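You operate a simulated robot arm through the tools that you are given. There is no shell and no other tool. Be economical: measure what you need, move in short steps, check, and stop when the job is done.

You are at the controls of a simulated two-armed robot. One attempt, no reset.

TASK
Seat the loose disc on jammed machine forty, reset and close the platen.
Fine: it starts pinned and locked off; guard on, bolt free, isolator on, reset, pin out, lower.

Only the result counts: the job must be done as asked and must still hold three seconds after the hand-in. Knocking over, shifting, dropping, spilling or breaking anything else fails it.

THE ROBOT
Two 7-joint arms with two-finger parallel grippers on one trunk, on a base that drives. Base frame: it is fixed to the floor where the robot stands at the start and does not move with it; the origin is under the middle of the robot, x ahead of it, y to its left, z up; the surface under the hand at the start is at about z = 0.96. Units: m, rad, N and s.
The left shoulder is at the start at [0.06, 0.143, 0.849], the right one opposite. With the tool pointing down near the work surface each hand reaches from about 0.26 to 0.56 m from the robot's upright axis, wherever it stands, measured 20 degrees to its own side. Places, roughly: disc [1.25, -0.75, 1]; disc (6x6x2 cm) [1.4, -0.5, 1.1]; machine forty guard [0.5, -0.2, 1.1]; machine forty isolator [-0.2, -1, 0.6]; machine forty lock bolt [-0.2, -1, 0.7]; machine forty lock pin [0.3, -0.7, 1.2]. Payload 1.57 kg a hand.
The tool frame of a hand sits at the grasp point between the pads (the TCP): z along the fingers, y along the line on which they close. The tips reach 0.03 m beyond it. The gripper opens to 0.11 m. The fingers are 0.024 m wide and 0.012 m thick; the gripper's body (0.048 by 0.112 m) begins 0.078 m behind the TCP.
Orientation is told as [roll, pitch, yaw] about the base's x, y, z axes, in that order, counted from this pose: with the fingers straight down and closing along the base's y, the tool's x points along the base's -x, its y along +y and its z along -z.

THE INTERFACE
- The arms move only by the tool nudge_tool. It takes "left_steps", "right_steps" or both (then of equal length, played together; a hand with none holds still); each is a list of rows, each a list of 7 numbers: the finger opening in mm, from 0 to 110, then the shift along the tool's x, y, z in mm, then the turn, a rotation vector about the tool's x, y, z in rad. In form: [[jaw, x, y, z, rx, ry, rz], ...]. A call has 1 to 8 rows; each row shifts and turns the commanded pose from where the row before left it, along the tool's axes as they then stand. Each row takes 0.2 s and may step no farther than 0.05 m and 0.15 rad from the row before; otherwise, or with a gripper value out of range, the whole call is refused. Where a pose cannot be reached the arm comes as near as it can. A force on the tool above 90 N (or 10 N above the force at the start of the call, whichever is more), or a blocked arm, ends the call early, and 0.2 s more pass. The fingers move at their own pace (about 0.045 m/s each) and stop on an object; they squeeze with about 25 N. The grip force told is the motor's: it shows also when the fingers shut on nothing. Time passes only in rows, and 0.2 s behind the last, so rows that do not move let the fingers close. It gives the time, the measured TCP pose, the force on the tool (base axes), the opening and the grip force at its end, in the units of the frame above (readings bear some noise), with the torque about the TCP (base axes, N m) and any sound that the robot's microphone picked up, and new pictures: "views" is both (left out), scene, wrist or none (wrist: the cameras of the hands that moved).
- Cameras (640 x 400 px; columns grow to the right, rows downward): "scene" is now at [0.0222, -0.0693, 1.4714]; the picture's right is [-0.81, -0.58, 0.00], its down [-0.38, 0.53, -0.76] and it looks along [0.44, -0.62, -0.65] (base axes); focal length 217 px, centre (320, 200). "left" rides on the left gripper at [0.07, -0.016, -0.141] in its tool frame; the picture's right is [0.23, 0.97, 0.00], its down [-0.85, 0.20, -0.48] and it looks along [-0.47, 0.11, 0.88] (tool axes); focal length 222 px, centre (320, 200). "right" rides on the right gripper at [0.07, 0.016, -0.141] in its tool frame; the picture's right is [-0.23, 0.97, 0.00], its down [-0.85, -0.20, -0.48] and it looks along [-0.47, -0.11, 0.88] (tool axes); focal length 222 px, centre (320, 200). There is no depth. A picture from a camera that has moved, and an enlarged one, comes with that camera's place and axes in the base frame and with its lens.
- lift_body(by): slides the trunk up (or, below 0, down) by that many m; the arms and the scene camera ride with it, the base frame stays. It gives what a move gives, with no picture.
- base_move(legs): drives the robot by 1 to 6 legs, each [ahead, left, turn to the left] in m, m and rad, along the robot's own axes; the way and the turn of a leg run together, so that a leg with both is an arc; at most 1.5 m and 3.142 rad a leg. The arms and the cameras ride along, it lands a little off, and it stops where it bumps. It gives what a move gives, and a new picture of the scene camera.
- aim_head(pan, tilt): turns the head with the scene camera to pan (to the left, within 1.501 rad either way) and tilt (down, from -0.506 to 1.204), counted from straight ahead of the robot. It gives what a move gives, and a new picture of the scene camera.
- zoom(camera, box): a new picture of the part [left, top, right, bottom] of that camera's present view, enlarged. The clock stands still meanwhile.
- hand_in(): hands the job in; it is judged then, once.

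Work in short steps. Places have to be worked out from the pictures, the camera data and where the tool is seen: move nearer, look again, correct. Check each grasp and each placing, and mend what went wrong. You have 120 turns and 260 pictures in all, those below and enlarged ones among them. Open the grippers and draw the arms clear of the work before you hand the job in, unless the task says otherwise; then end with one line.

The tools are called after "Emit:" by a JSON object that holds its "api" and its "payload". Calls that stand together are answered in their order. nudge_tool: Moves the arms, as the interface text tells. Its arguments: {"type":"object","properties":{"left_steps":{"type":"array","items":{"type":"array","items":{"type":"number"}}},"right_steps":{"type":"array","items":{"type":"array","items":{"type":"number"}}},"views":{"type":"string","enum":["both","scene","wrist","none"]}},"required":[]} The other tools are called the same way: lift_body (by) slides the trunk up or down; base_move (legs) drives the base; aim_head (pan, tilt) turns the head that bears the scene camera; zoom (camera, box) takes an enlarged picture of a part of a camera's view; hand_in () hands the job in.

At the start:

```text
clock: 0.0
left_tool_pos: [0.454, -0.0863, 0.9997]
left_tool_rot: [0.0, 0.0, -0.001]
left_ft_force: [0.0, -0.2, -0.2]
left_moment: [0.01, -0.03, -0.01]
left_finger_gap: 0.11
left_gripper_force: 0.1
right_tool_pos: [0.3885, -0.5062, 0.9992]
right_tool_rot: [-0.001, 0.0, 0.0]
right_ft_force: [-0.5, -0.8, -0.8]
right_moment: [0.06, 0.0, -0.01]
right_finger_gap: 0.11
right_gripper_force: 0.0
trunk travel left (down, up): [-0.447, 0.143]
robot x, y, heading: [-0.0017, -0.0014, -0.002]
head pan, tilt: [-0.953, 0.705]
```

scene: 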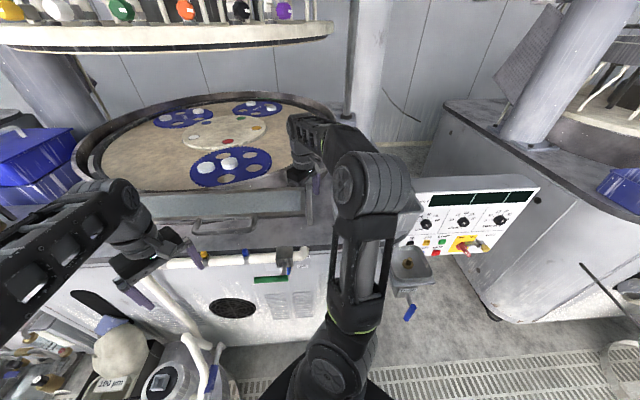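
right: 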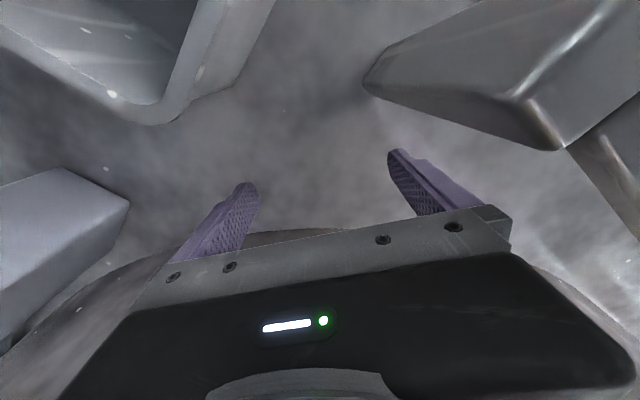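
left: 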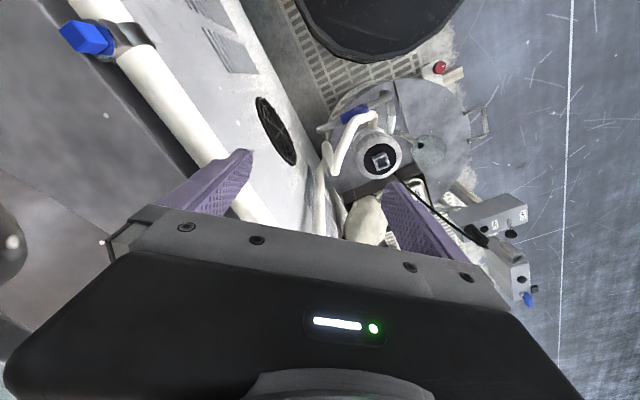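

The scene shows a lapping machine with plate, a control panel and several parts; I enlarge the regions to identify them.

Emit:
{"api": "zoom", "payload": {"camera": "scene", "box": [60, 80, 340, 255]}}

Emit:
{"api": "zoom", "payload": {"camera": "scene", "box": [60, 220, 340, 395]}}

Emit:
{"api": "zoom", "payload": {"camera": "scene", "box": [370, 160, 610, 310]}}

```text
2.29 times, centred on (200, 168) of scene
camera zoom: at [0.0222, -0.0693, 1.4714], right [-0.81, -0.58, 0.0], down [-0.38, 0.53, -0.76], along [0.44, -0.62, -0.65], focal length 496 px, centre (594, 274)
```

zoom: 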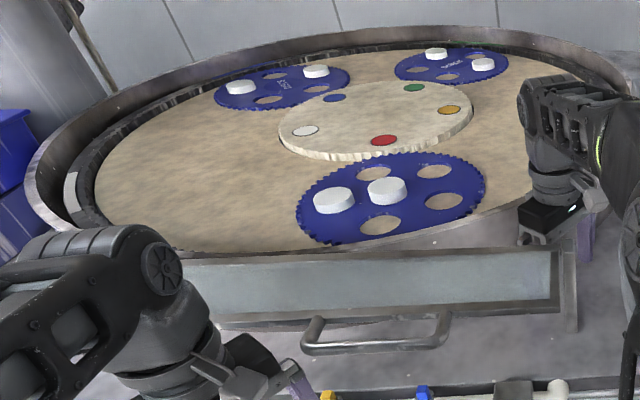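

```text
2.29 times, centred on (200, 308) of scene
camera zoom: at [0.0222, -0.0693, 1.4714], right [-0.81, -0.58, 0.0], down [-0.38, 0.53, -0.76], along [0.44, -0.62, -0.65], focal length 496 px, centre (594, -46)
```

zoom: 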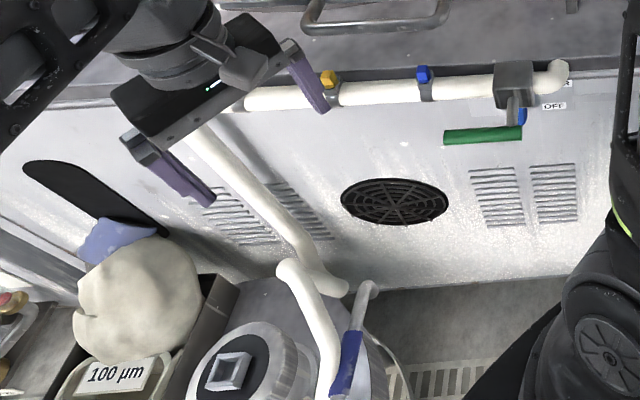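

```text
2.67 times, centred on (490, 235) of scene
camera zoom: at [0.0222, -0.0693, 1.4714], right [-0.81, -0.58, 0.0], down [-0.38, 0.53, -0.76], along [0.44, -0.62, -0.65], focal length 579 px, centre (-133, 107)
```

zoom: 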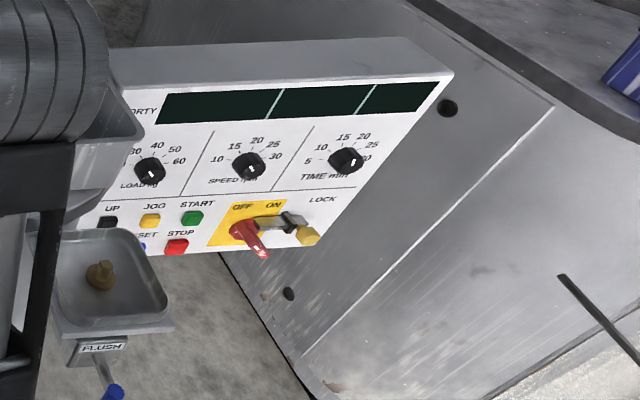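

Next I look around with the head to see the platen column, lock pin and the far side.

Emit:
{"api": "aim_head", "payload": {"pan": -0.7, "tilt": 0.2}}

Emit:
{"api": "aim_head", "payload": {"pan": -1.4, "tilt": 0.3}}

Emit:
{"api": "aim_head", "payload": {"pan": 0.0, "tilt": 0.6}}

Emit:
{"api": "aim_head", "payload": {"pan": 1.0, "tilt": 0.5}}

```text
clock: 0.9
left_tool_pos: [0.4533, -0.0862, 1.0005]
left_tool_rot: [0.0, -0.001, 0.0]
left_ft_force: [-0.6, 0.5, -0.6]
left_moment: [0.0, -0.03, -0.03]
left_finger_gap: 0.1101
left_gripper_force: 0.0
right_tool_pos: [0.3901, -0.507, 0.9987]
right_tool_rot: [0.0, 0.0, 0.0]
right_ft_force: [-0.2, 0.4, -0.3]
right_moment: [-0.03, 0.02, 0.04]
right_finger_gap: 0.1103
right_gripper_force: 0.1
trunk travel left (down, up): [-0.447, 0.143]
robot x, y, heading: [0.0049, 0.0027, 0.003]
head pan, tilt: [-0.7, 0.201]
camera scene: at [0.0444, -0.0603, 1.5171], right [-0.64, -0.76, 0.0], down [-0.15, 0.13, -0.98], along [0.75, -0.63, -0.2], focal length 217 px, centre (320, 200)
```

scene: 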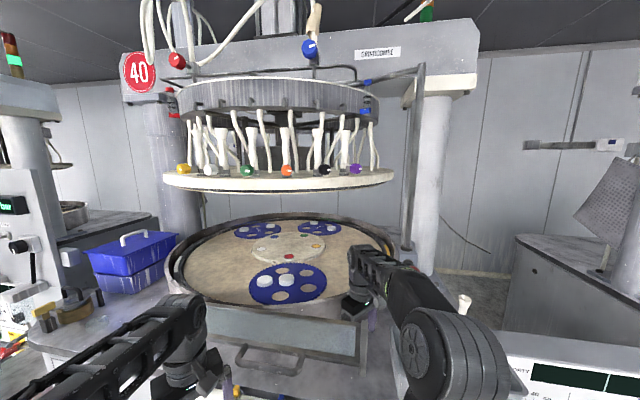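

```text
clock: 2.0
left_tool_pos: [0.4537, -0.0868, 1.001]
left_tool_rot: [-0.001, -0.001, 0.0]
left_ft_force: [0.1, -0.3, 0.1]
left_moment: [-0.01, -0.01, 0.0]
left_finger_gap: 0.11
left_gripper_force: 0.1
right_tool_pos: [0.3906, -0.5057, 0.9997]
right_tool_rot: [0.0, 0.001, 0.001]
right_ft_force: [0.8, -0.4, 0.1]
right_moment: [-0.02, 0.01, 0.0]
right_finger_gap: 0.1102
right_gripper_force: 0.1
trunk travel left (down, up): [-0.447, 0.143]
robot x, y, heading: [0.0016, 0.0032, -0.001]
head pan, tilt: [-1.4, 0.3]
camera scene: at [-0.0109, -0.0922, 1.5079], right [-0.99, -0.17, 0.0], down [-0.05, 0.29, -0.96], along [0.16, -0.94, -0.3], focal length 217 px, centre (320, 200)
```

scene: 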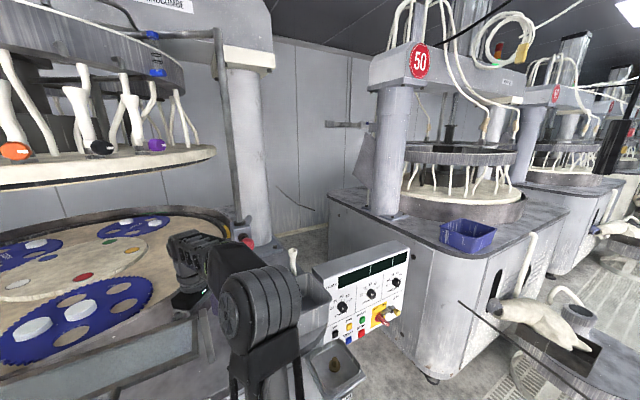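

```text
clock: 3.5
left_tool_pos: [0.4533, -0.0869, 1.0007]
left_tool_rot: [0.001, 0.0, 0.0]
left_ft_force: [-0.1, 0.2, 0.6]
left_moment: [0.03, 0.01, 0.03]
left_finger_gap: 0.11
left_gripper_force: 0.2
right_tool_pos: [0.3902, -0.5056, 0.9988]
right_tool_rot: [0.0, -0.001, 0.0]
right_ft_force: [-0.5, -0.3, 0.3]
right_moment: [0.02, 0.0, -0.01]
right_finger_gap: 0.11
right_gripper_force: 0.0
trunk travel left (down, up): [-0.447, 0.143]
robot x, y, heading: [0.001, 0.0025, -0.003]
head pan, tilt: [0.0, 0.6]
camera scene: at [0.0615, -0.0003, 1.4805], right [0.0, -1.0, 0.0], down [-0.56, 0.0, -0.83], along [0.83, 0.0, -0.56], focal length 217 px, centre (320, 200)
```

scene: 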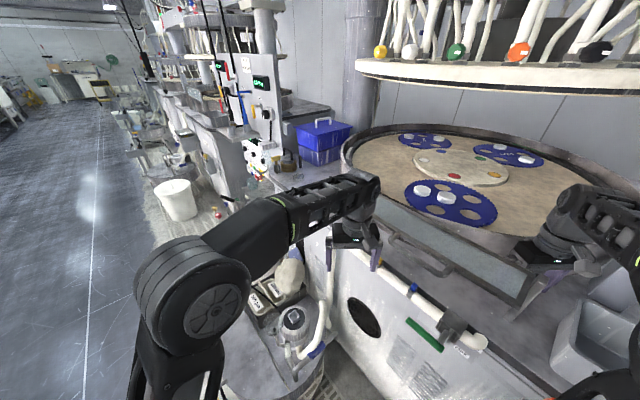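

```text
clock: 4.8
left_tool_pos: [0.4528, -0.0866, 0.9995]
left_tool_rot: [0.0, -0.001, 0.0]
left_ft_force: [-0.9, -0.1, 0.1]
left_moment: [0.02, 0.02, -0.06]
left_finger_gap: 0.1097
left_gripper_force: 0.1
right_tool_pos: [0.3905, -0.5068, 0.9991]
right_tool_rot: [0.0, 0.0, -0.001]
right_ft_force: [-0.7, 1.1, 0.1]
right_moment: [-0.01, 0.01, 0.05]
right_finger_gap: 0.1099
right_gripper_force: 0.1
trunk travel left (down, up): [-0.447, 0.143]
robot x, y, heading: [0.0002, 0.001, -0.001]
head pan, tilt: [1.0, 0.499]
camera scene: at [0.0223, 0.0763, 1.4895], right [0.84, -0.54, 0.0], down [-0.26, -0.4, -0.88], along [0.47, 0.74, -0.48], focal length 217 px, centre (320, 200)
```

scene: 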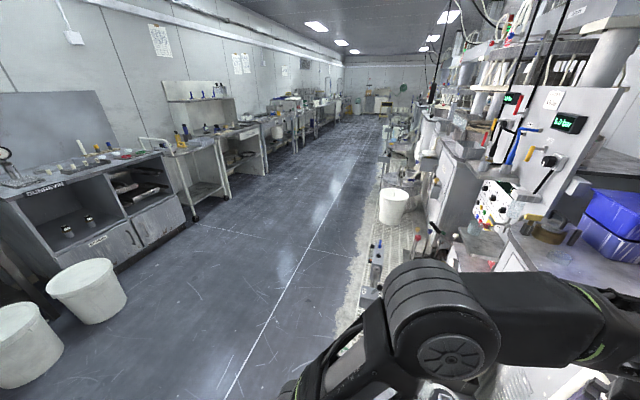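

I face the machine again to enlarge the carriers, the pin and the guard.

Emit:
{"api": "aim_head", "payload": {"pan": -0.6, "tilt": 0.35}}

Emit:
{"api": "zoom", "payload": {"camera": "scene", "box": [140, 155, 380, 305]}}

Emit:
{"api": "zoom", "payload": {"camera": "scene", "box": [220, 150, 340, 225]}}

Emit:
{"api": "zoom", "payload": {"camera": "scene", "box": [330, 0, 530, 125]}}

```text
clock: 6.5
left_tool_pos: [0.4533, -0.0869, 0.9994]
left_tool_rot: [0.0, -0.001, 0.001]
left_ft_force: [1.4, 0.0, -0.2]
left_moment: [0.04, 0.01, 0.01]
left_finger_gap: 0.1099
left_gripper_force: 0.2
right_tool_pos: [0.39, -0.5059, 1.0002]
right_tool_rot: [0.0, 0.001, 0.002]
right_ft_force: [-0.6, 0.3, 0.0]
right_moment: [0.0, -0.02, -0.01]
right_finger_gap: 0.1102
right_gripper_force: 0.0
trunk travel left (down, up): [-0.447, 0.143]
robot x, y, heading: [0.0025, 0.0003, -0.0]
head pan, tilt: [-0.6, 0.351]
camera scene: at [0.05, -0.0528, 1.5032], right [-0.56, -0.83, 0.0], down [-0.28, 0.19, -0.94], along [0.78, -0.53, -0.34], focal length 217 px, centre (320, 200)
```

scene: 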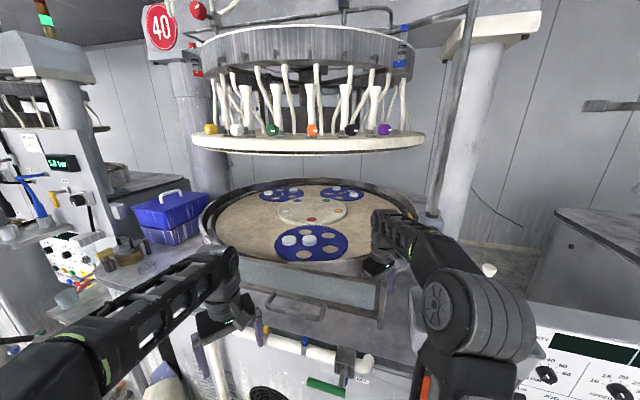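

```text
2.67 times, centred on (260, 230) of scene
camera zoom: at [0.05, -0.0528, 1.5032], right [-0.56, -0.83, 0.0], down [-0.28, 0.19, -0.94], along [0.78, -0.53, -0.34], focal length 579 px, centre (480, 120)
```

zoom: 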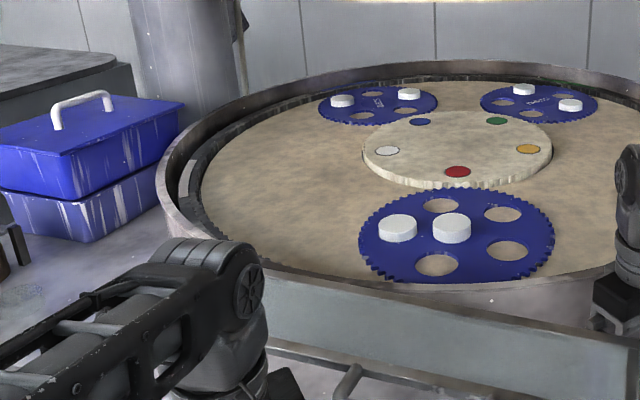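

```text
5.33 times, centred on (280, 188) of scene
camera zoom: at [0.05, -0.0528, 1.5032], right [-0.56, -0.83, 0.0], down [-0.28, 0.19, -0.94], along [0.78, -0.53, -0.34], focal length 1158 px, centre (533, 267)
```

zoom: 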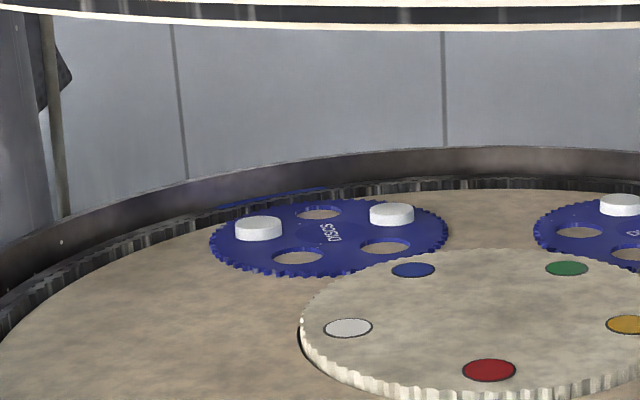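

```text
3.20 times, centred on (430, 62) of scene
camera zoom: at [0.05, -0.0528, 1.5032], right [-0.56, -0.83, 0.0], down [-0.28, 0.19, -0.94], along [0.78, -0.53, -0.34], focal length 695 px, centre (-32, 640)
```

zoom: 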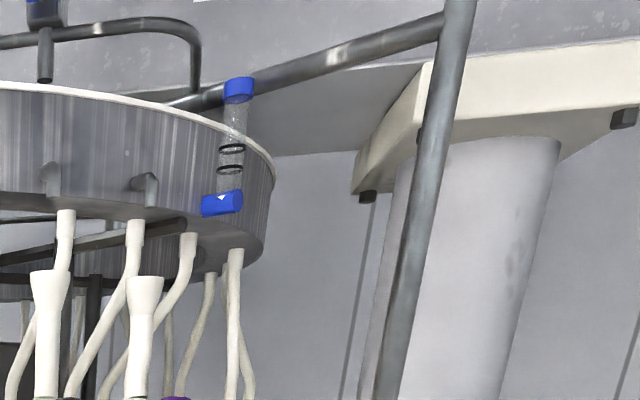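

Emit:
{"api": "zoom", "payload": {"camera": "scene", "box": [190, 230, 430, 380]}}

Emit:
{"api": "aim_head", "payload": {"pan": -1.35, "tilt": 0.65}}

Emit:
{"api": "zoom", "payload": {"camera": "scene", "box": [140, 50, 420, 225]}}

Emit:
{"api": "zoom", "payload": {"camera": "scene", "box": [200, 130, 440, 280]}}

```text
2.67 times, centred on (310, 305) of scene
camera zoom: at [0.05, -0.0528, 1.5032], right [-0.56, -0.83, 0.0], down [-0.28, 0.19, -0.94], along [0.78, -0.53, -0.34], focal length 579 px, centre (347, -80)
```

zoom: 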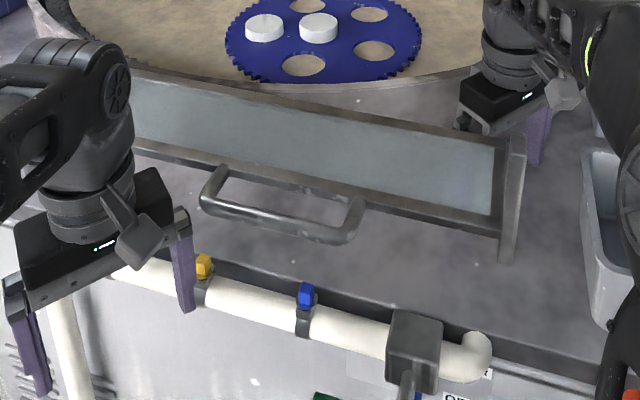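

```text
clock: 7.6
left_tool_pos: [0.4524, -0.0858, 0.9997]
left_tool_rot: [0.0, 0.0, -0.002]
left_ft_force: [0.7, -0.2, 0.2]
left_moment: [-0.01, 0.0, 0.01]
left_finger_gap: 0.1101
left_gripper_force: 0.0
right_tool_pos: [0.389, -0.5055, 0.9999]
right_tool_rot: [0.0, -0.001, -0.001]
right_ft_force: [0.9, -0.1, 0.1]
right_moment: [-0.03, -0.02, 0.0]
right_finger_gap: 0.11
right_gripper_force: 0.0
trunk travel left (down, up): [-0.447, 0.143]
robot x, y, heading: [-0.0002, 0.003, 0.001]
head pan, tilt: [-1.349, 0.649]
camera scene: at [-0.0077, -0.0849, 1.4762], right [-0.98, -0.22, 0.0], down [-0.13, 0.59, -0.8], along [0.18, -0.78, -0.6], focal length 217 px, centre (320, 200)
```

scene: 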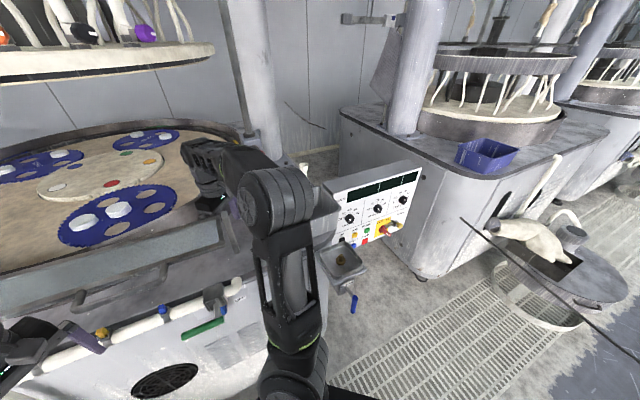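

```text
2.29 times, centred on (280, 138) of scene
camera zoom: at [-0.0077, -0.0849, 1.4762], right [-0.98, -0.22, 0.0], down [-0.13, 0.59, -0.8], along [0.18, -0.78, -0.6], focal length 496 px, centre (411, 343)
```

zoom: 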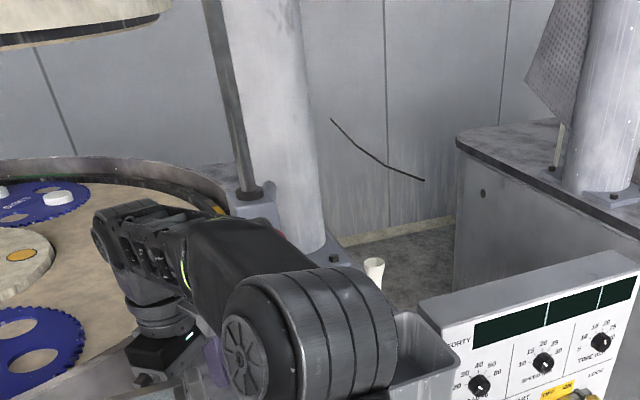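

```text
2.67 times, centred on (320, 205) of scene
camera zoom: at [-0.0077, -0.0849, 1.4762], right [-0.98, -0.22, 0.0], down [-0.13, 0.59, -0.8], along [0.18, -0.78, -0.6], focal length 579 px, centre (320, 187)
```

zoom: 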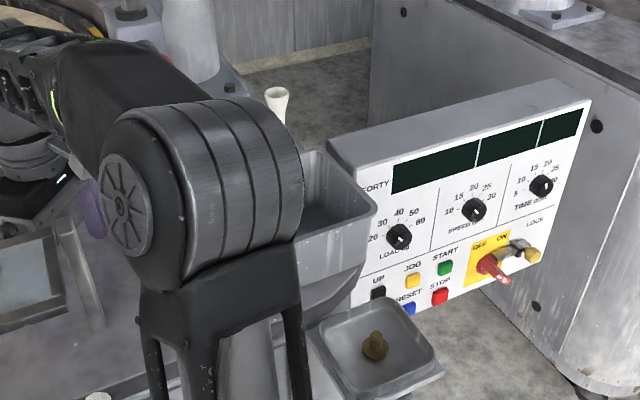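

The loose disc appears to be the one lying on the centre of the near carrier (over its label); the others sit in pockets. I raise and tuck the hands so that I can turn square to the machine and see the panel.

Emit:
{"api": "nudge_tool", "payload": {"left_steps": [[110, 0, 0, -40, 0, 0, 0], [110, 0, 0, -40, 0, 0, 0], [110, 20, 35, -10, 0, 0, 0], [110, 20, 35, -5, 0, 0, 0], [110, 20, 35, 0, 0, 0, 0], [110, 20, 35, 0, 0, 0, 0], [110, 10, 35, 0, 0, 0, 0], [110, 0, 0, 0, 0, 0, 0]], "right_steps": [[110, 0, 0, -40, 0, 0, 0], [110, 0, 0, -40, 0, 0, 0], [110, 15, 40, -10, 0, 0, 0], [110, 15, 40, -5, 0, 0, 0], [110, 15, 40, 0, 0, 0, 0], [110, 15, 40, 0, 0, 0, 0], [110, 15, 40, 0, 0, 0, 0], [110, 10, 30, 0, 0, 0, 0]], "views": "scene"}}

```text
clock: 8.5
left_tool_pos: [0.4315, -0.0453, 1.0195]
left_tool_rot: [-0.003, 0.002, -0.002]
left_ft_force: [-0.3, 0.4, 0.1]
left_moment: [-0.06, 0.04, -0.01]
left_finger_gap: 0.11
left_gripper_force: 0.0
left hand out of reach, approached as far as the arm can: row 1, 2
right_tool_pos: [0.3879, -0.4632, 0.9916]
right_tool_rot: [0.009, 0.076, 0.043]
right_ft_force: [7.9, -8.9, 4.1]
right_moment: [1.06, 0.94, -0.32]
right_finger_gap: 0.1101
right_gripper_force: 0.0
right hand out of reach, approached as far as the arm can: row 1, 2
trunk travel left (down, up): [-0.447, 0.143]
robot x, y, heading: [0.0006, -0.0028, -0.003]
head pan, tilt: [-1.349, 0.649]
stopped in row 4 (right hand): the force on the tool passed its limit at 185 N (the readings are from after the stop); the commanded pose is now the measured one
camera scene: at [-0.0059, -0.0847, 1.4761], right [-0.98, -0.22, 0.0], down [-0.13, 0.59, -0.8], along [0.17, -0.78, -0.6], focal length 217 px, centre (320, 200)
```

scene: 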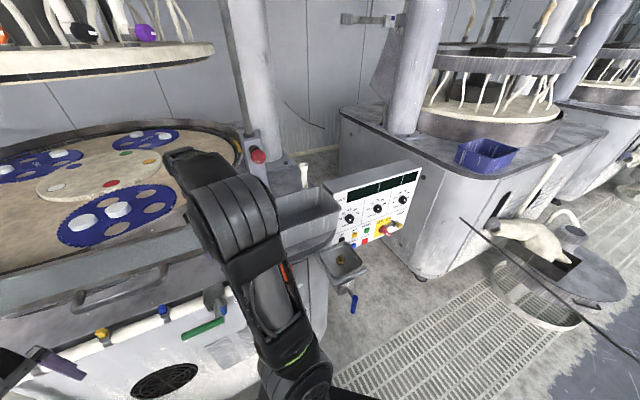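

The right hand bumped something (probably the guard's end post) because it could not rise. I lift the trunk straight up to clear it.

Emit:
{"api": "lift_body", "payload": {"by": 0.14}}

Emit:
{"api": "aim_head", "payload": {"pan": -0.9, "tilt": 0.7}}

```text
clock: 9.1
left_tool_pos: [0.433, -0.0485, 1.0394]
left_tool_rot: [-0.001, 0.004, -0.001]
left_ft_force: [0.6, 0.1, -0.3]
left_moment: [-0.01, -0.03, -0.03]
left_finger_gap: 0.11
left_gripper_force: 0.1
right_tool_pos: [0.3856, -0.4643, 1.0028]
right_tool_rot: [0.016, 0.096, 0.043]
right_ft_force: [14.5, -9.8, -30.0]
right_moment: [-0.95, 1.14, -0.71]
right_finger_gap: 0.1095
right_gripper_force: 0.0
trunk travel left (down, up): [-0.468, 0.122]
robot x, y, heading: [0.0005, -0.0005, 0.002]
head pan, tilt: [-1.349, 0.649]
stopped: the force on the tool passed its limit at 126 N (the readings are from after the stop); the commanded pose is now the measured one
```

```text
clock: 9.9
left_tool_pos: [0.4324, -0.0489, 1.0389]
left_tool_rot: [-0.001, 0.004, 0.0]
left_ft_force: [-0.4, -0.6, -0.2]
left_moment: [0.0, -0.02, -0.01]
left_finger_gap: 0.11
left_gripper_force: 0.0
right_tool_pos: [0.3868, -0.4652, 1.0028]
right_tool_rot: [0.016, 0.094, 0.044]
right_ft_force: [16.8, -10.4, -43.9]
right_moment: [-1.78, 1.21, -0.76]
right_finger_gap: 0.1094
right_gripper_force: 0.0
trunk travel left (down, up): [-0.468, 0.122]
robot x, y, heading: [0.0016, 0.0014, -0.001]
head pan, tilt: [-0.901, 0.7]
camera scene: at [0.0309, -0.0715, 1.4925], right [-0.78, -0.62, 0.0], down [-0.4, 0.51, -0.76], along [0.47, -0.6, -0.65], focal length 217 px, centre (320, 200)
```

scene: 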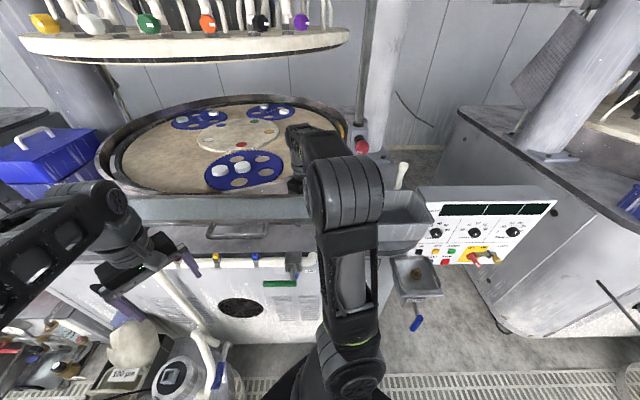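

Something is pressing down on the right hand; I look closer to see what it is caught on.

Emit:
{"api": "zoom", "payload": {"camera": "right", "box": [0, 0, 640, 400]}}

Emit:
{"api": "zoom", "payload": {"camera": "scene", "box": [200, 110, 440, 260]}}

```text
1.00 times, centred on (320, 200) of right (not enlarged: the box is as wide or as high as the picture)
camera zoom: at [0.3297, -0.4547, 1.1492], right [0.19, 0.98, 0.0], down [0.9, -0.17, 0.39], along [0.38, -0.08, -0.92], focal length 222 px, centre (320, 200)
```

zoom: 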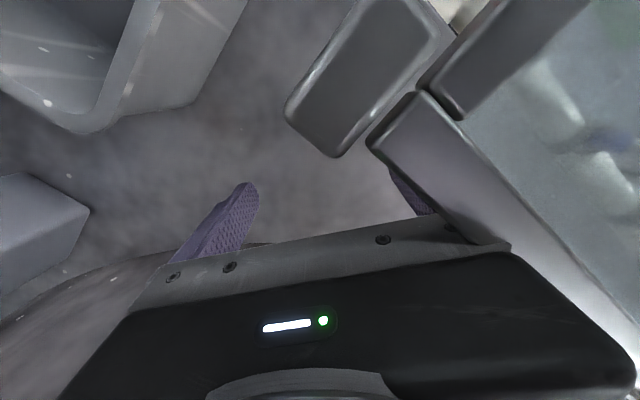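

```text
2.67 times, centred on (320, 185) of scene
camera zoom: at [0.0309, -0.0715, 1.4925], right [-0.78, -0.62, 0.0], down [-0.4, 0.51, -0.76], along [0.47, -0.6, -0.65], focal length 579 px, centre (320, 240)
```

zoom: 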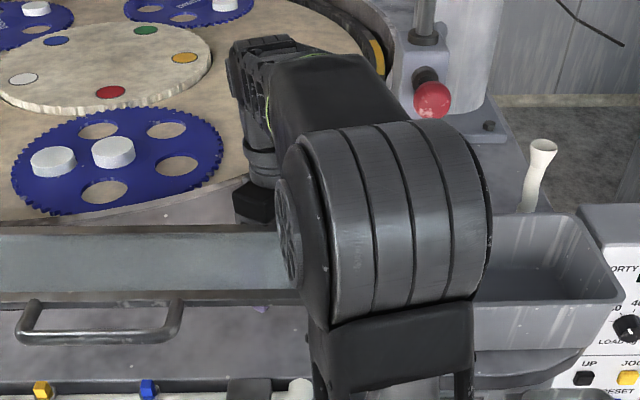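

The hand's +y finger is under the guard's end. I drop slightly, move back to the starting y (-0.51), and close the fingers a bit.

Emit:
{"api": "nudge_tool", "payload": {"right_steps": [[110, 0, 0, 4, 0, 0, 0], [110, 0, -15, 4, 0, -0.04, 0], [110, 0, -15, 0, 0, -0.05, 0], [90, 0, -15, 0, 0, 0, -0.04], [70, 0, 0, 0, 0, 0, 0]]}}

```text
clock: 11.2
left_tool_pos: [0.4294, -0.0466, 1.0417]
left_tool_rot: [-0.004, 0.0, -0.002]
left_ft_force: [-0.6, 0.8, 0.4]
left_moment: [-0.03, -0.03, 0.0]
left_finger_gap: 0.1098
left_gripper_force: 0.0
right_tool_pos: [0.3833, -0.5069, 0.9955]
right_tool_rot: [0.018, 0.001, 0.081]
right_ft_force: [0.2, 0.0, 0.0]
right_moment: [0.02, -0.01, 0.0]
right_finger_gap: 0.0699
right_gripper_force: 0.0
trunk travel left (down, up): [-0.468, 0.122]
robot x, y, heading: [-0.0009, 0.001, 0.004]
head pan, tilt: [-0.901, 0.7]
camera scene: at [0.0255, -0.0669, 1.4931], right [-0.78, -0.62, 0.0], down [-0.4, 0.51, -0.77], along [0.47, -0.6, -0.64], focal length 217 px, centre (320, 200)
camera right: at [0.3119, -0.4988, 1.1371], right [0.15, 0.99, 0.02], down [0.87, -0.14, 0.47], along [0.47, -0.06, -0.88], focal length 222 px, centre (320, 200)
```

scene: 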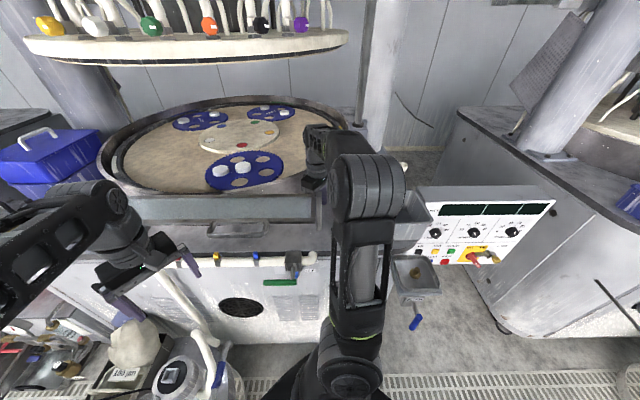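
right: 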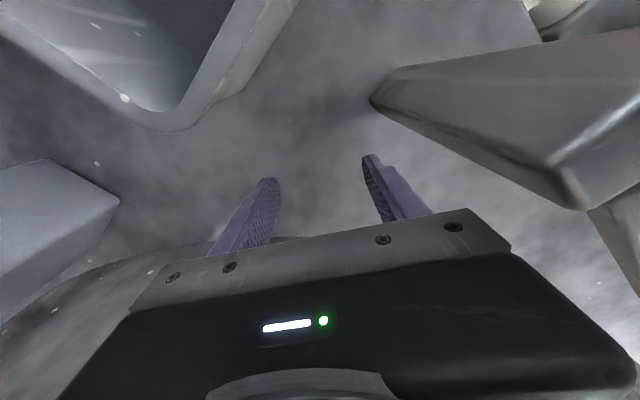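

The hand is free (no force). Now I lift the trunk.

Emit:
{"api": "lift_body", "payload": {"by": 0.12}}

Emit:
{"api": "aim_head", "payload": {"pan": -0.75, "tilt": 0.75}}

```text
clock: 12.7
left_tool_pos: [0.4291, -0.0459, 1.1615]
left_tool_rot: [-0.003, -0.001, -0.001]
left_ft_force: [-0.4, 0.1, -0.4]
left_moment: [0.04, -0.01, 0.02]
left_finger_gap: 0.11
left_gripper_force: 0.1
right_tool_pos: [0.3825, -0.505, 1.1158]
right_tool_rot: [0.018, 0.002, 0.082]
right_ft_force: [-0.2, 0.9, -0.3]
right_moment: [-0.02, -0.02, -0.01]
right_finger_gap: 0.07
right_gripper_force: 0.1
trunk travel left (down, up): [-0.588, 0.002]
robot x, y, heading: [-0.003, 0.0011, 0.0]
head pan, tilt: [-0.901, 0.7]
```

```text
clock: 13.3
left_tool_pos: [0.4293, -0.0457, 1.1612]
left_tool_rot: [-0.002, 0.001, -0.002]
left_ft_force: [-0.8, -0.1, 0.2]
left_moment: [0.0, 0.0, 0.02]
left_finger_gap: 0.11
left_gripper_force: 0.1
right_tool_pos: [0.3835, -0.5063, 1.1157]
right_tool_rot: [0.018, 0.001, 0.082]
right_ft_force: [0.3, -0.3, 0.1]
right_moment: [-0.02, 0.0, -0.01]
right_finger_gap: 0.0698
right_gripper_force: 0.1
trunk travel left (down, up): [-0.588, 0.002]
robot x, y, heading: [-0.0015, 0.0043, -0.002]
head pan, tilt: [-0.75, 0.75]
camera scene: at [0.0335, -0.057, 1.6088], right [-0.68, -0.73, 0.0], down [-0.5, 0.47, -0.73], along [0.53, -0.5, -0.68], focal length 217 px, centre (320, 200)
```

scene: 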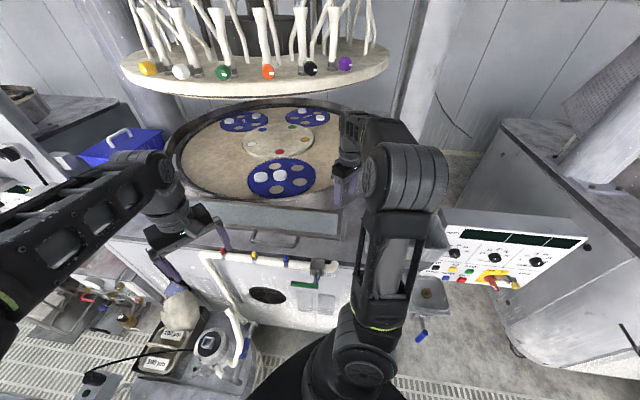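

I tuck the right hand back (first toward the robot, away from the guard, then inward) and the left too.

Emit:
{"api": "nudge_tool", "payload": {"left_steps": [[110, 10, 20, 0, 0, 0, 0], [110, 10, 20, 0, 0, 0, 0], [110, 10, 20, 0, 0, 0, 0], [110, 10, 20, 0, 0, 0, 0], [110, 10, 20, 0, 0, 0, 0], [110, 10, 20, 0, 0, 0, 0], [110, 10, 20, 0, 0, 0, 0], [110, 10, 20, 0, 0, 0, 0]], "right_steps": [[70, 30, 0, 0, 0, 0, 0], [70, 30, 0, 0, 0, 0, 0], [70, 30, 0, 0, 0, 0, 0], [70, 20, 20, 0, 0, 0, 0], [70, 0, 40, 0, 0, 0, 0], [70, 0, 40, 0, 0, 0, 0], [70, 0, 40, 0, 0, 0, 0], [70, 0, 40, 0, 0, 0, 0]], "views": "scene"}}

```text
clock: 15.2
left_tool_pos: [0.3503, 0.1154, 1.1596]
left_tool_rot: [-0.003, 0.0, -0.001]
left_ft_force: [1.3, 0.1, -0.4]
left_moment: [0.0, -0.03, 0.03]
left_finger_gap: 0.1101
left_gripper_force: 0.0
right_tool_pos: [0.2583, -0.3291, 1.1207]
right_tool_rot: [0.016, 0.003, 0.082]
right_ft_force: [0.1, 0.4, -0.1]
right_moment: [0.0, 0.02, 0.0]
right_finger_gap: 0.07
right_gripper_force: 0.0
trunk travel left (down, up): [-0.588, 0.002]
robot x, y, heading: [0.0028, 0.0001, -0.001]
head pan, tilt: [-0.75, 0.75]
camera scene: at [0.0332, -0.0561, 1.6088], right [-0.68, -0.73, 0.0], down [-0.5, 0.47, -0.73], along [0.53, -0.5, -0.68], focal length 217 px, centre (320, 200)
```

scene: 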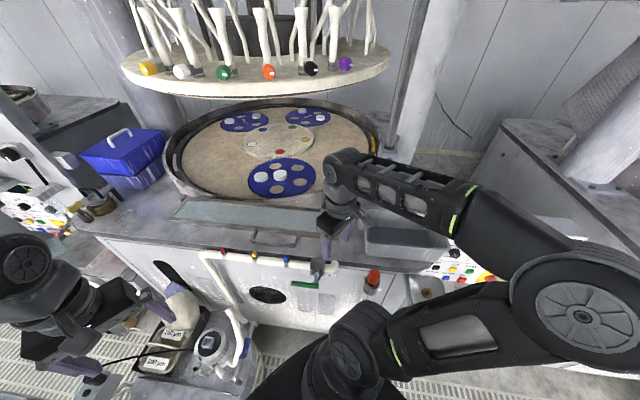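

Now the guard is unobstructed; I enlarge it and the floor near the front.

Emit:
{"api": "zoom", "payload": {"camera": "scene", "box": [150, 150, 390, 300]}}

Emit:
{"api": "zoom", "payload": {"camera": "scene", "box": [215, 140, 335, 215]}}

```text
2.67 times, centred on (270, 225) of scene
camera zoom: at [0.0332, -0.0561, 1.6088], right [-0.68, -0.73, 0.0], down [-0.5, 0.47, -0.73], along [0.53, -0.5, -0.68], focal length 579 px, centre (453, 133)
```

zoom: 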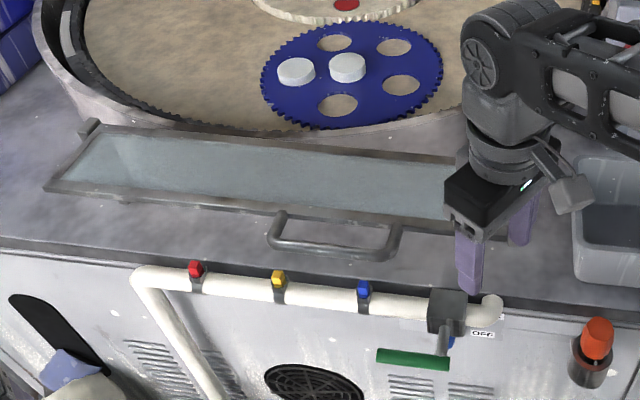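

```text
5.33 times, centred on (275, 178) of scene
camera zoom: at [0.0332, -0.0561, 1.6088], right [-0.68, -0.73, 0.0], down [-0.5, 0.47, -0.73], along [0.53, -0.5, -0.68], focal length 1158 px, centre (560, 320)
```

zoom: 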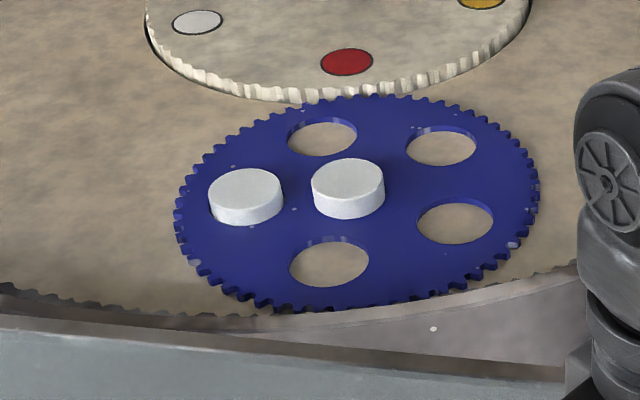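

The guard is hinged along its rear edge and lies open toward me with its handle in front. I turn square to the machine (its front normal is about heading -0.88).

Emit:
{"api": "base_move", "payload": {"legs": [[0, 0, -0.876]]}}

Emit:
{"api": "aim_head", "payload": {"pan": 0.0, "tilt": 0.95}}

Emit:
{"api": "aim_head", "payload": {"pan": -0.7, "tilt": 0.65}}

```text
clock: 17.8
left_tool_pos: [0.3127, -0.1959, 1.1596]
left_tool_rot: [-0.004, -0.001, -0.876]
left_ft_force: [-0.4, -0.2, 0.0]
left_moment: [0.0, 0.0, 0.02]
left_finger_gap: 0.1099
left_gripper_force: 0.1
right_tool_pos: [-0.0884, -0.4101, 1.1214]
right_tool_rot: [0.016, 0.001, -0.792]
right_ft_force: [0.2, 0.5, 0.8]
right_moment: [0.0, -0.03, 0.01]
right_finger_gap: 0.07
right_gripper_force: 0.1
trunk travel left (down, up): [-0.588, 0.002]
robot x, y, heading: [0.0009, -0.0013, -0.877]
head pan, tilt: [-0.75, 0.75]
camera scene: at [-0.021, -0.0602, 1.6088], right [-1.0, 0.05, 0.0], down [0.04, 0.68, -0.73], along [-0.04, -0.73, -0.68], focal length 217 px, centre (320, 200)
```

scene: 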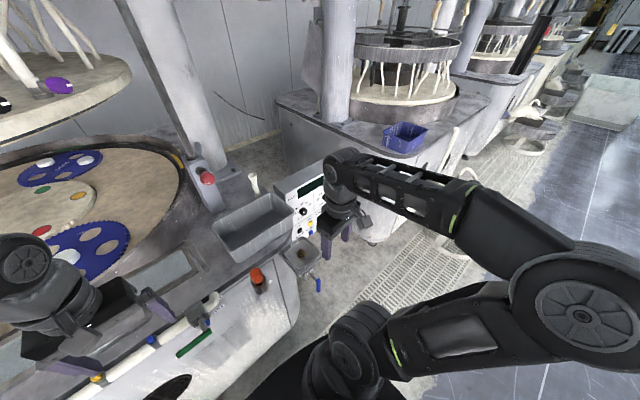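

```text
clock: 18.9
left_tool_pos: [0.3135, -0.1952, 1.1611]
left_tool_rot: [-0.005, 0.001, -0.876]
left_ft_force: [0.1, -0.1, 0.5]
left_moment: [0.0, -0.01, 0.02]
left_finger_gap: 0.1099
left_gripper_force: 0.0
right_tool_pos: [-0.0869, -0.4106, 1.1194]
right_tool_rot: [0.017, 0.003, -0.792]
right_ft_force: [0.3, 0.2, 0.7]
right_moment: [0.0, 0.02, 0.01]
right_finger_gap: 0.0698
right_gripper_force: 0.0
trunk travel left (down, up): [-0.588, 0.002]
robot x, y, heading: [-0.0005, 0.0014, -0.875]
head pan, tilt: [0.0, 0.949]
camera scene: at [0.0302, -0.0332, 1.5933], right [-0.77, -0.64, 0.0], down [-0.52, 0.62, -0.58], along [0.37, -0.45, -0.81], focal length 217 px, centre (320, 200)
```

scene: 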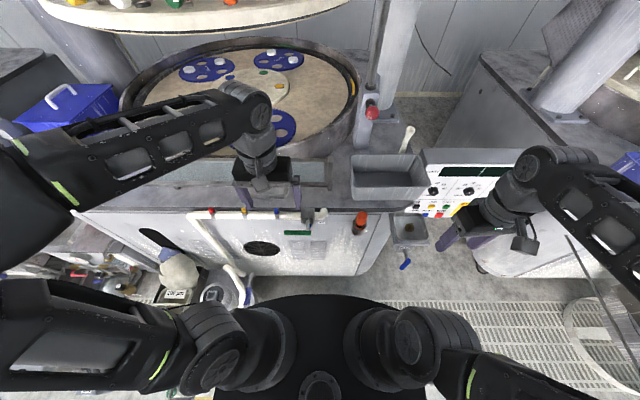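

```text
clock: 20.0
left_tool_pos: [0.3128, -0.1956, 1.1592]
left_tool_rot: [-0.004, 0.001, -0.877]
left_ft_force: [0.9, 0.4, -0.5]
left_moment: [0.02, 0.0, 0.01]
left_finger_gap: 0.1101
left_gripper_force: 0.0
right_tool_pos: [-0.0866, -0.4101, 1.1196]
right_tool_rot: [0.017, 0.002, -0.791]
right_ft_force: [0.6, 0.6, -0.1]
right_moment: [-0.01, -0.01, -0.02]
right_finger_gap: 0.07
right_gripper_force: 0.0
trunk travel left (down, up): [-0.588, 0.002]
robot x, y, heading: [0.0022, 0.0018, -0.875]
head pan, tilt: [-0.7, 0.649]
camera scene: at [-0.0166, -0.0642, 1.6173], right [-1.0, 0.0, 0.0], down [0.0, 0.6, -0.8], along [0.0, -0.8, -0.6], focal length 217 px, centre (320, 200)
```

scene: 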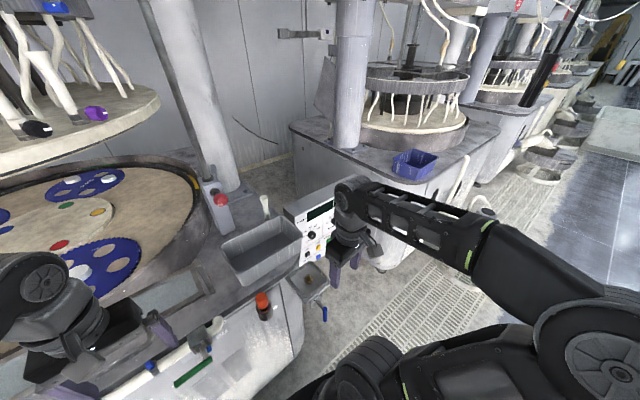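

Base front seems to be about 0.3 from axis; machine front is at about 0.47. I advance 0.12 m and look at the disc.

Emit:
{"api": "base_move", "payload": {"legs": [[0.12, 0.0, 0.0]]}}

Emit:
{"api": "aim_head", "payload": {"pan": 0.3, "tilt": 0.75}}

```text
clock: 21.2
left_tool_pos: [0.3891, -0.2879, 1.1588]
left_tool_rot: [-0.004, 0.0, -0.876]
left_ft_force: [0.6, 0.1, -1.0]
left_moment: [0.06, 0.03, -0.01]
left_finger_gap: 0.1102
left_gripper_force: 0.0
right_tool_pos: [-0.0115, -0.5032, 1.1189]
right_tool_rot: [0.016, 0.004, -0.793]
right_ft_force: [0.4, -1.1, -0.8]
right_moment: [0.03, 0.07, -0.01]
right_finger_gap: 0.0699
right_gripper_force: 0.0
trunk travel left (down, up): [-0.588, 0.002]
robot x, y, heading: [0.0781, -0.0926, -0.879]
head pan, tilt: [-0.7, 0.649]
camera scene: at [0.0611, -0.1573, 1.6173], right [-1.0, 0.0, 0.0], down [0.0, 0.61, -0.8], along [0.0, -0.8, -0.61], focal length 217 px, centre (320, 200)
```

scene: 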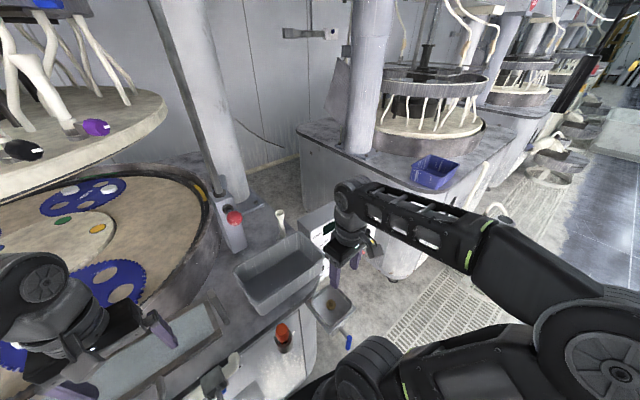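

```text
clock: 22.5
left_tool_pos: [0.3897, -0.2878, 1.1595]
left_tool_rot: [-0.004, -0.001, -0.876]
left_ft_force: [0.5, -0.2, -0.5]
left_moment: [-0.01, -0.06, 0.02]
left_finger_gap: 0.11
left_gripper_force: 0.0
right_tool_pos: [-0.012, -0.5017, 1.1201]
right_tool_rot: [0.018, 0.003, -0.792]
right_ft_force: [0.8, 0.1, 0.1]
right_moment: [0.01, -0.05, 0.02]
right_finger_gap: 0.0698
right_gripper_force: 0.1
trunk travel left (down, up): [-0.588, 0.002]
robot x, y, heading: [0.0829, -0.0902, -0.873]
head pan, tilt: [0.3, 0.75]
camera scene: at [0.1297, -0.1141, 1.6088], right [-0.54, -0.84, 0.0], down [-0.57, 0.37, -0.73], along [0.61, -0.4, -0.68], focal length 217 px, centre (320, 200)
```

scene: 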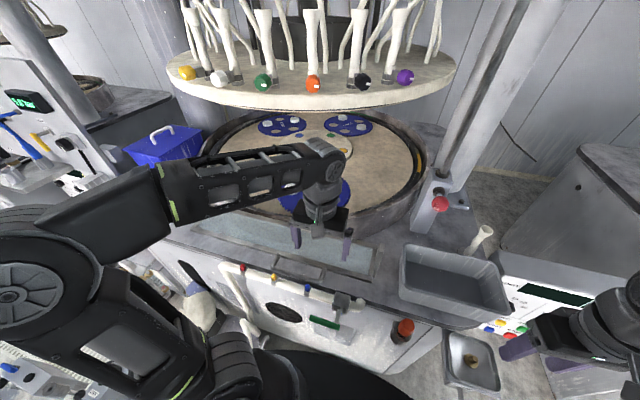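

I pitch the left hand forward (fingers pointing forward-down) while advancing 0.15 m, so its camera views the carrier.

Emit:
{"api": "nudge_tool", "payload": {"left_steps": [[110, -30, 10, 0, 0, -0.15, 0], [110, -30, 10, 4, 0, -0.15, 0], [110, -29, 10, 9, 0, -0.15, 0], [110, -27, 10, 13, 0, -0.15, 0], [110, -25, 10, 17, 0, -0.15, 0], [110, 0, 0, 0, 0, 0, 0]]}}

```text
clock: 23.9
left_tool_pos: [0.5263, -0.3702, 1.1598]
left_tool_rot: [-0.005, -0.751, -0.876]
left_ft_force: [0.0, -0.6, -0.3]
left_moment: [-0.01, 0.02, 0.0]
left_finger_gap: 0.1103
left_gripper_force: 0.1
right_tool_pos: [-0.0116, -0.5019, 1.1195]
right_tool_rot: [0.018, 0.001, -0.793]
right_ft_force: [-0.8, -1.0, 0.5]
right_moment: [0.03, 0.04, -0.03]
right_finger_gap: 0.0701
right_gripper_force: 0.1
trunk travel left (down, up): [-0.588, 0.002]
robot x, y, heading: [0.0751, -0.0906, -0.87]
head pan, tilt: [0.3, 0.75]
camera scene: at [0.1294, -0.1139, 1.6088], right [-0.54, -0.84, 0.0], down [-0.57, 0.37, -0.73], along [0.61, -0.4, -0.68], focal length 217 px, centre (320, 200)
camera left: at [0.4211, -0.2675, 1.2166], right [0.64, 0.75, -0.16], down [0.35, -0.1, 0.93], along [0.68, -0.65, -0.32], focal length 222 px, centre (320, 200)
```

scene: 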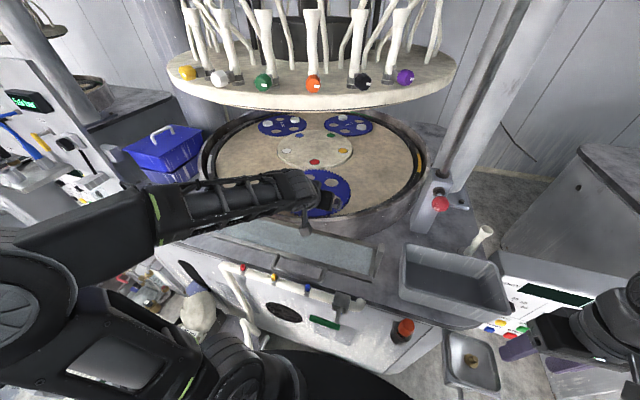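
left: 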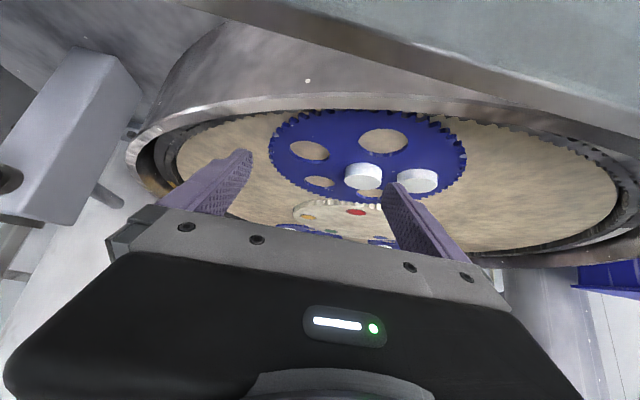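

The wrist view puts the loose disc at about (0.715, -0.458, 1.04). I narrow the jaw to 75 mm (a seated disc is beside it) and move over it.

Emit:
{"api": "nudge_tool", "payload": {"left_steps": [[90, -24, 22, 29, 0, 0, 0], [80, -24, 22, 29, 0, 0, 0], [75, -24, 22, 29, 0, 0, 0], [75, -24, 22, 29, 0, 0, 0], [75, 0, 0, 0, 0, 0, 0]]}}

Emit:
{"api": "zoom", "payload": {"camera": "scene", "box": [220, 130, 420, 255]}}

```text
clock: 25.1
left_tool_pos: [0.6885, -0.4269, 1.1417]
left_tool_rot: [-0.005, -0.751, -0.874]
left_ft_force: [0.2, 0.5, 0.3]
left_moment: [0.04, -0.02, 0.01]
left_finger_gap: 0.0751
left_gripper_force: 0.0
right_tool_pos: [-0.0122, -0.502, 1.1201]
right_tool_rot: [0.019, 0.001, -0.794]
right_ft_force: [-0.8, -0.1, 0.9]
right_moment: [-0.02, 0.01, 0.02]
right_finger_gap: 0.0699
right_gripper_force: 0.0
trunk travel left (down, up): [-0.588, 0.002]
robot x, y, heading: [0.0745, -0.0898, -0.879]
head pan, tilt: [0.3, 0.75]
camera scene: at [0.1289, -0.1136, 1.6088], right [-0.54, -0.84, 0.0], down [-0.57, 0.37, -0.73], along [0.61, -0.4, -0.68], focal length 217 px, centre (320, 200)
camera left: at [0.5834, -0.3237, 1.1986], right [0.64, 0.75, -0.16], down [0.35, -0.1, 0.93], along [0.68, -0.65, -0.32], focal length 222 px, centre (320, 200)
```

scene: 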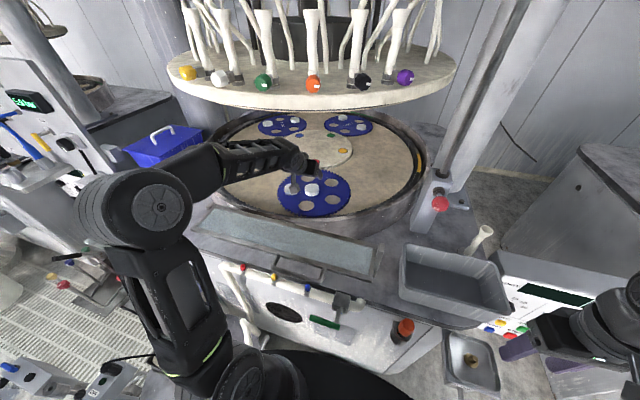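
left: 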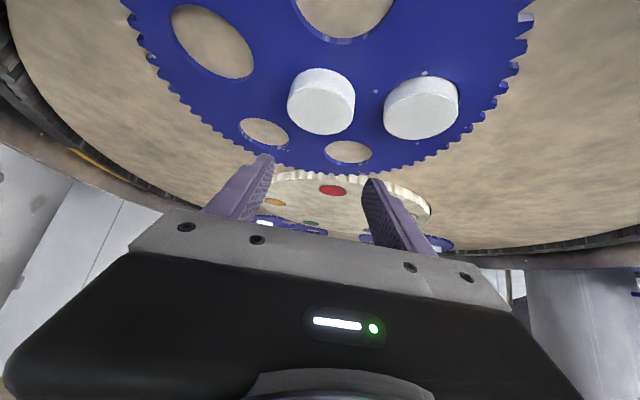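

```text
3.20 times, centred on (320, 192) of scene
camera zoom: at [0.1289, -0.1136, 1.6088], right [-0.54, -0.84, 0.0], down [-0.57, 0.37, -0.73], along [0.61, -0.4, -0.68], focal length 695 px, centre (320, 224)
```

zoom: 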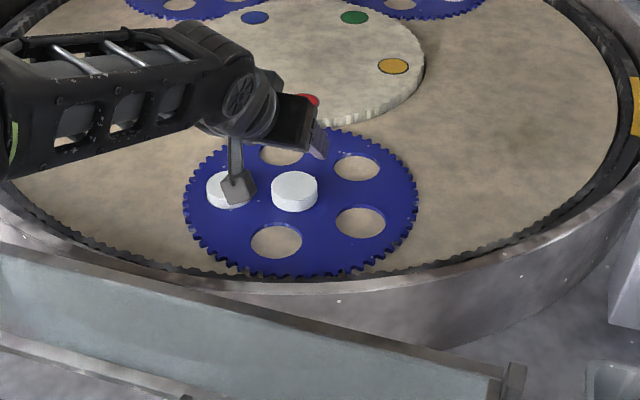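

Triangulated: disc centre ≈ (0.692, -0.444), top at z ≈ 1.062, carrier ≈ 1.042. I lower most of the way and check.

Emit:
{"api": "nudge_tool", "payload": {"left_steps": [[75, 15, -4, 14, 0, 0, 0], [75, 15, -4, 14, 0, 0, 0], [75, 0, 0, 0, 0, 0, 0]], "views": "wrist"}}

Emit:
{"api": "zoom", "payload": {"camera": "scene", "box": [260, 150, 380, 225]}}

```text
clock: 25.9
left_tool_pos: [0.6805, -0.4309, 1.0996]
left_tool_rot: [-0.002, -0.75, -0.875]
left_ft_force: [-0.6, -0.3, -0.1]
left_moment: [0.0, 0.01, -0.02]
left_finger_gap: 0.0749
left_gripper_force: 0.0
right_tool_pos: [-0.0109, -0.5013, 1.1194]
right_tool_rot: [0.018, 0.0, -0.792]
right_ft_force: [0.0, 0.0, 0.3]
right_moment: [0.03, 0.0, 0.02]
right_finger_gap: 0.0702
right_gripper_force: 0.1
trunk travel left (down, up): [-0.588, 0.002]
robot x, y, heading: [0.0719, -0.0925, -0.877]
head pan, tilt: [0.3, 0.75]
camera left: at [0.5761, -0.3283, 1.1572], right [0.64, 0.75, -0.16], down [0.35, -0.1, 0.93], along [0.68, -0.65, -0.32], focal length 222 px, centre (320, 200)
```

left: 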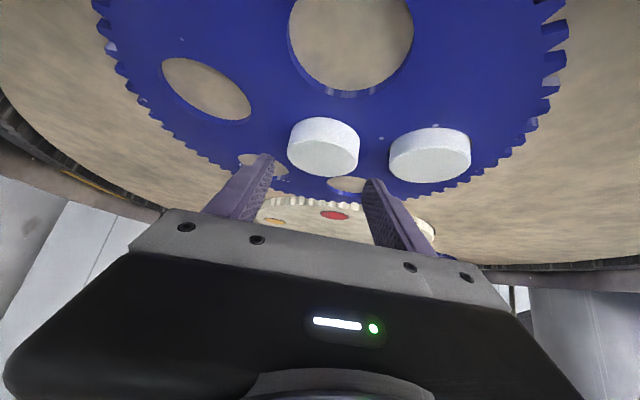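

```text
5.33 times, centred on (320, 188) of scene
camera zoom: at [0.1296, -0.1139, 1.6088], right [-0.54, -0.84, 0.0], down [-0.57, 0.37, -0.73], along [0.61, -0.4, -0.68], focal length 1158 px, centre (320, 267)
```

zoom: 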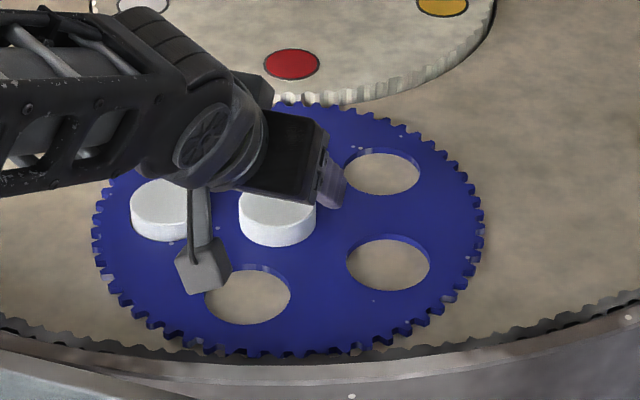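

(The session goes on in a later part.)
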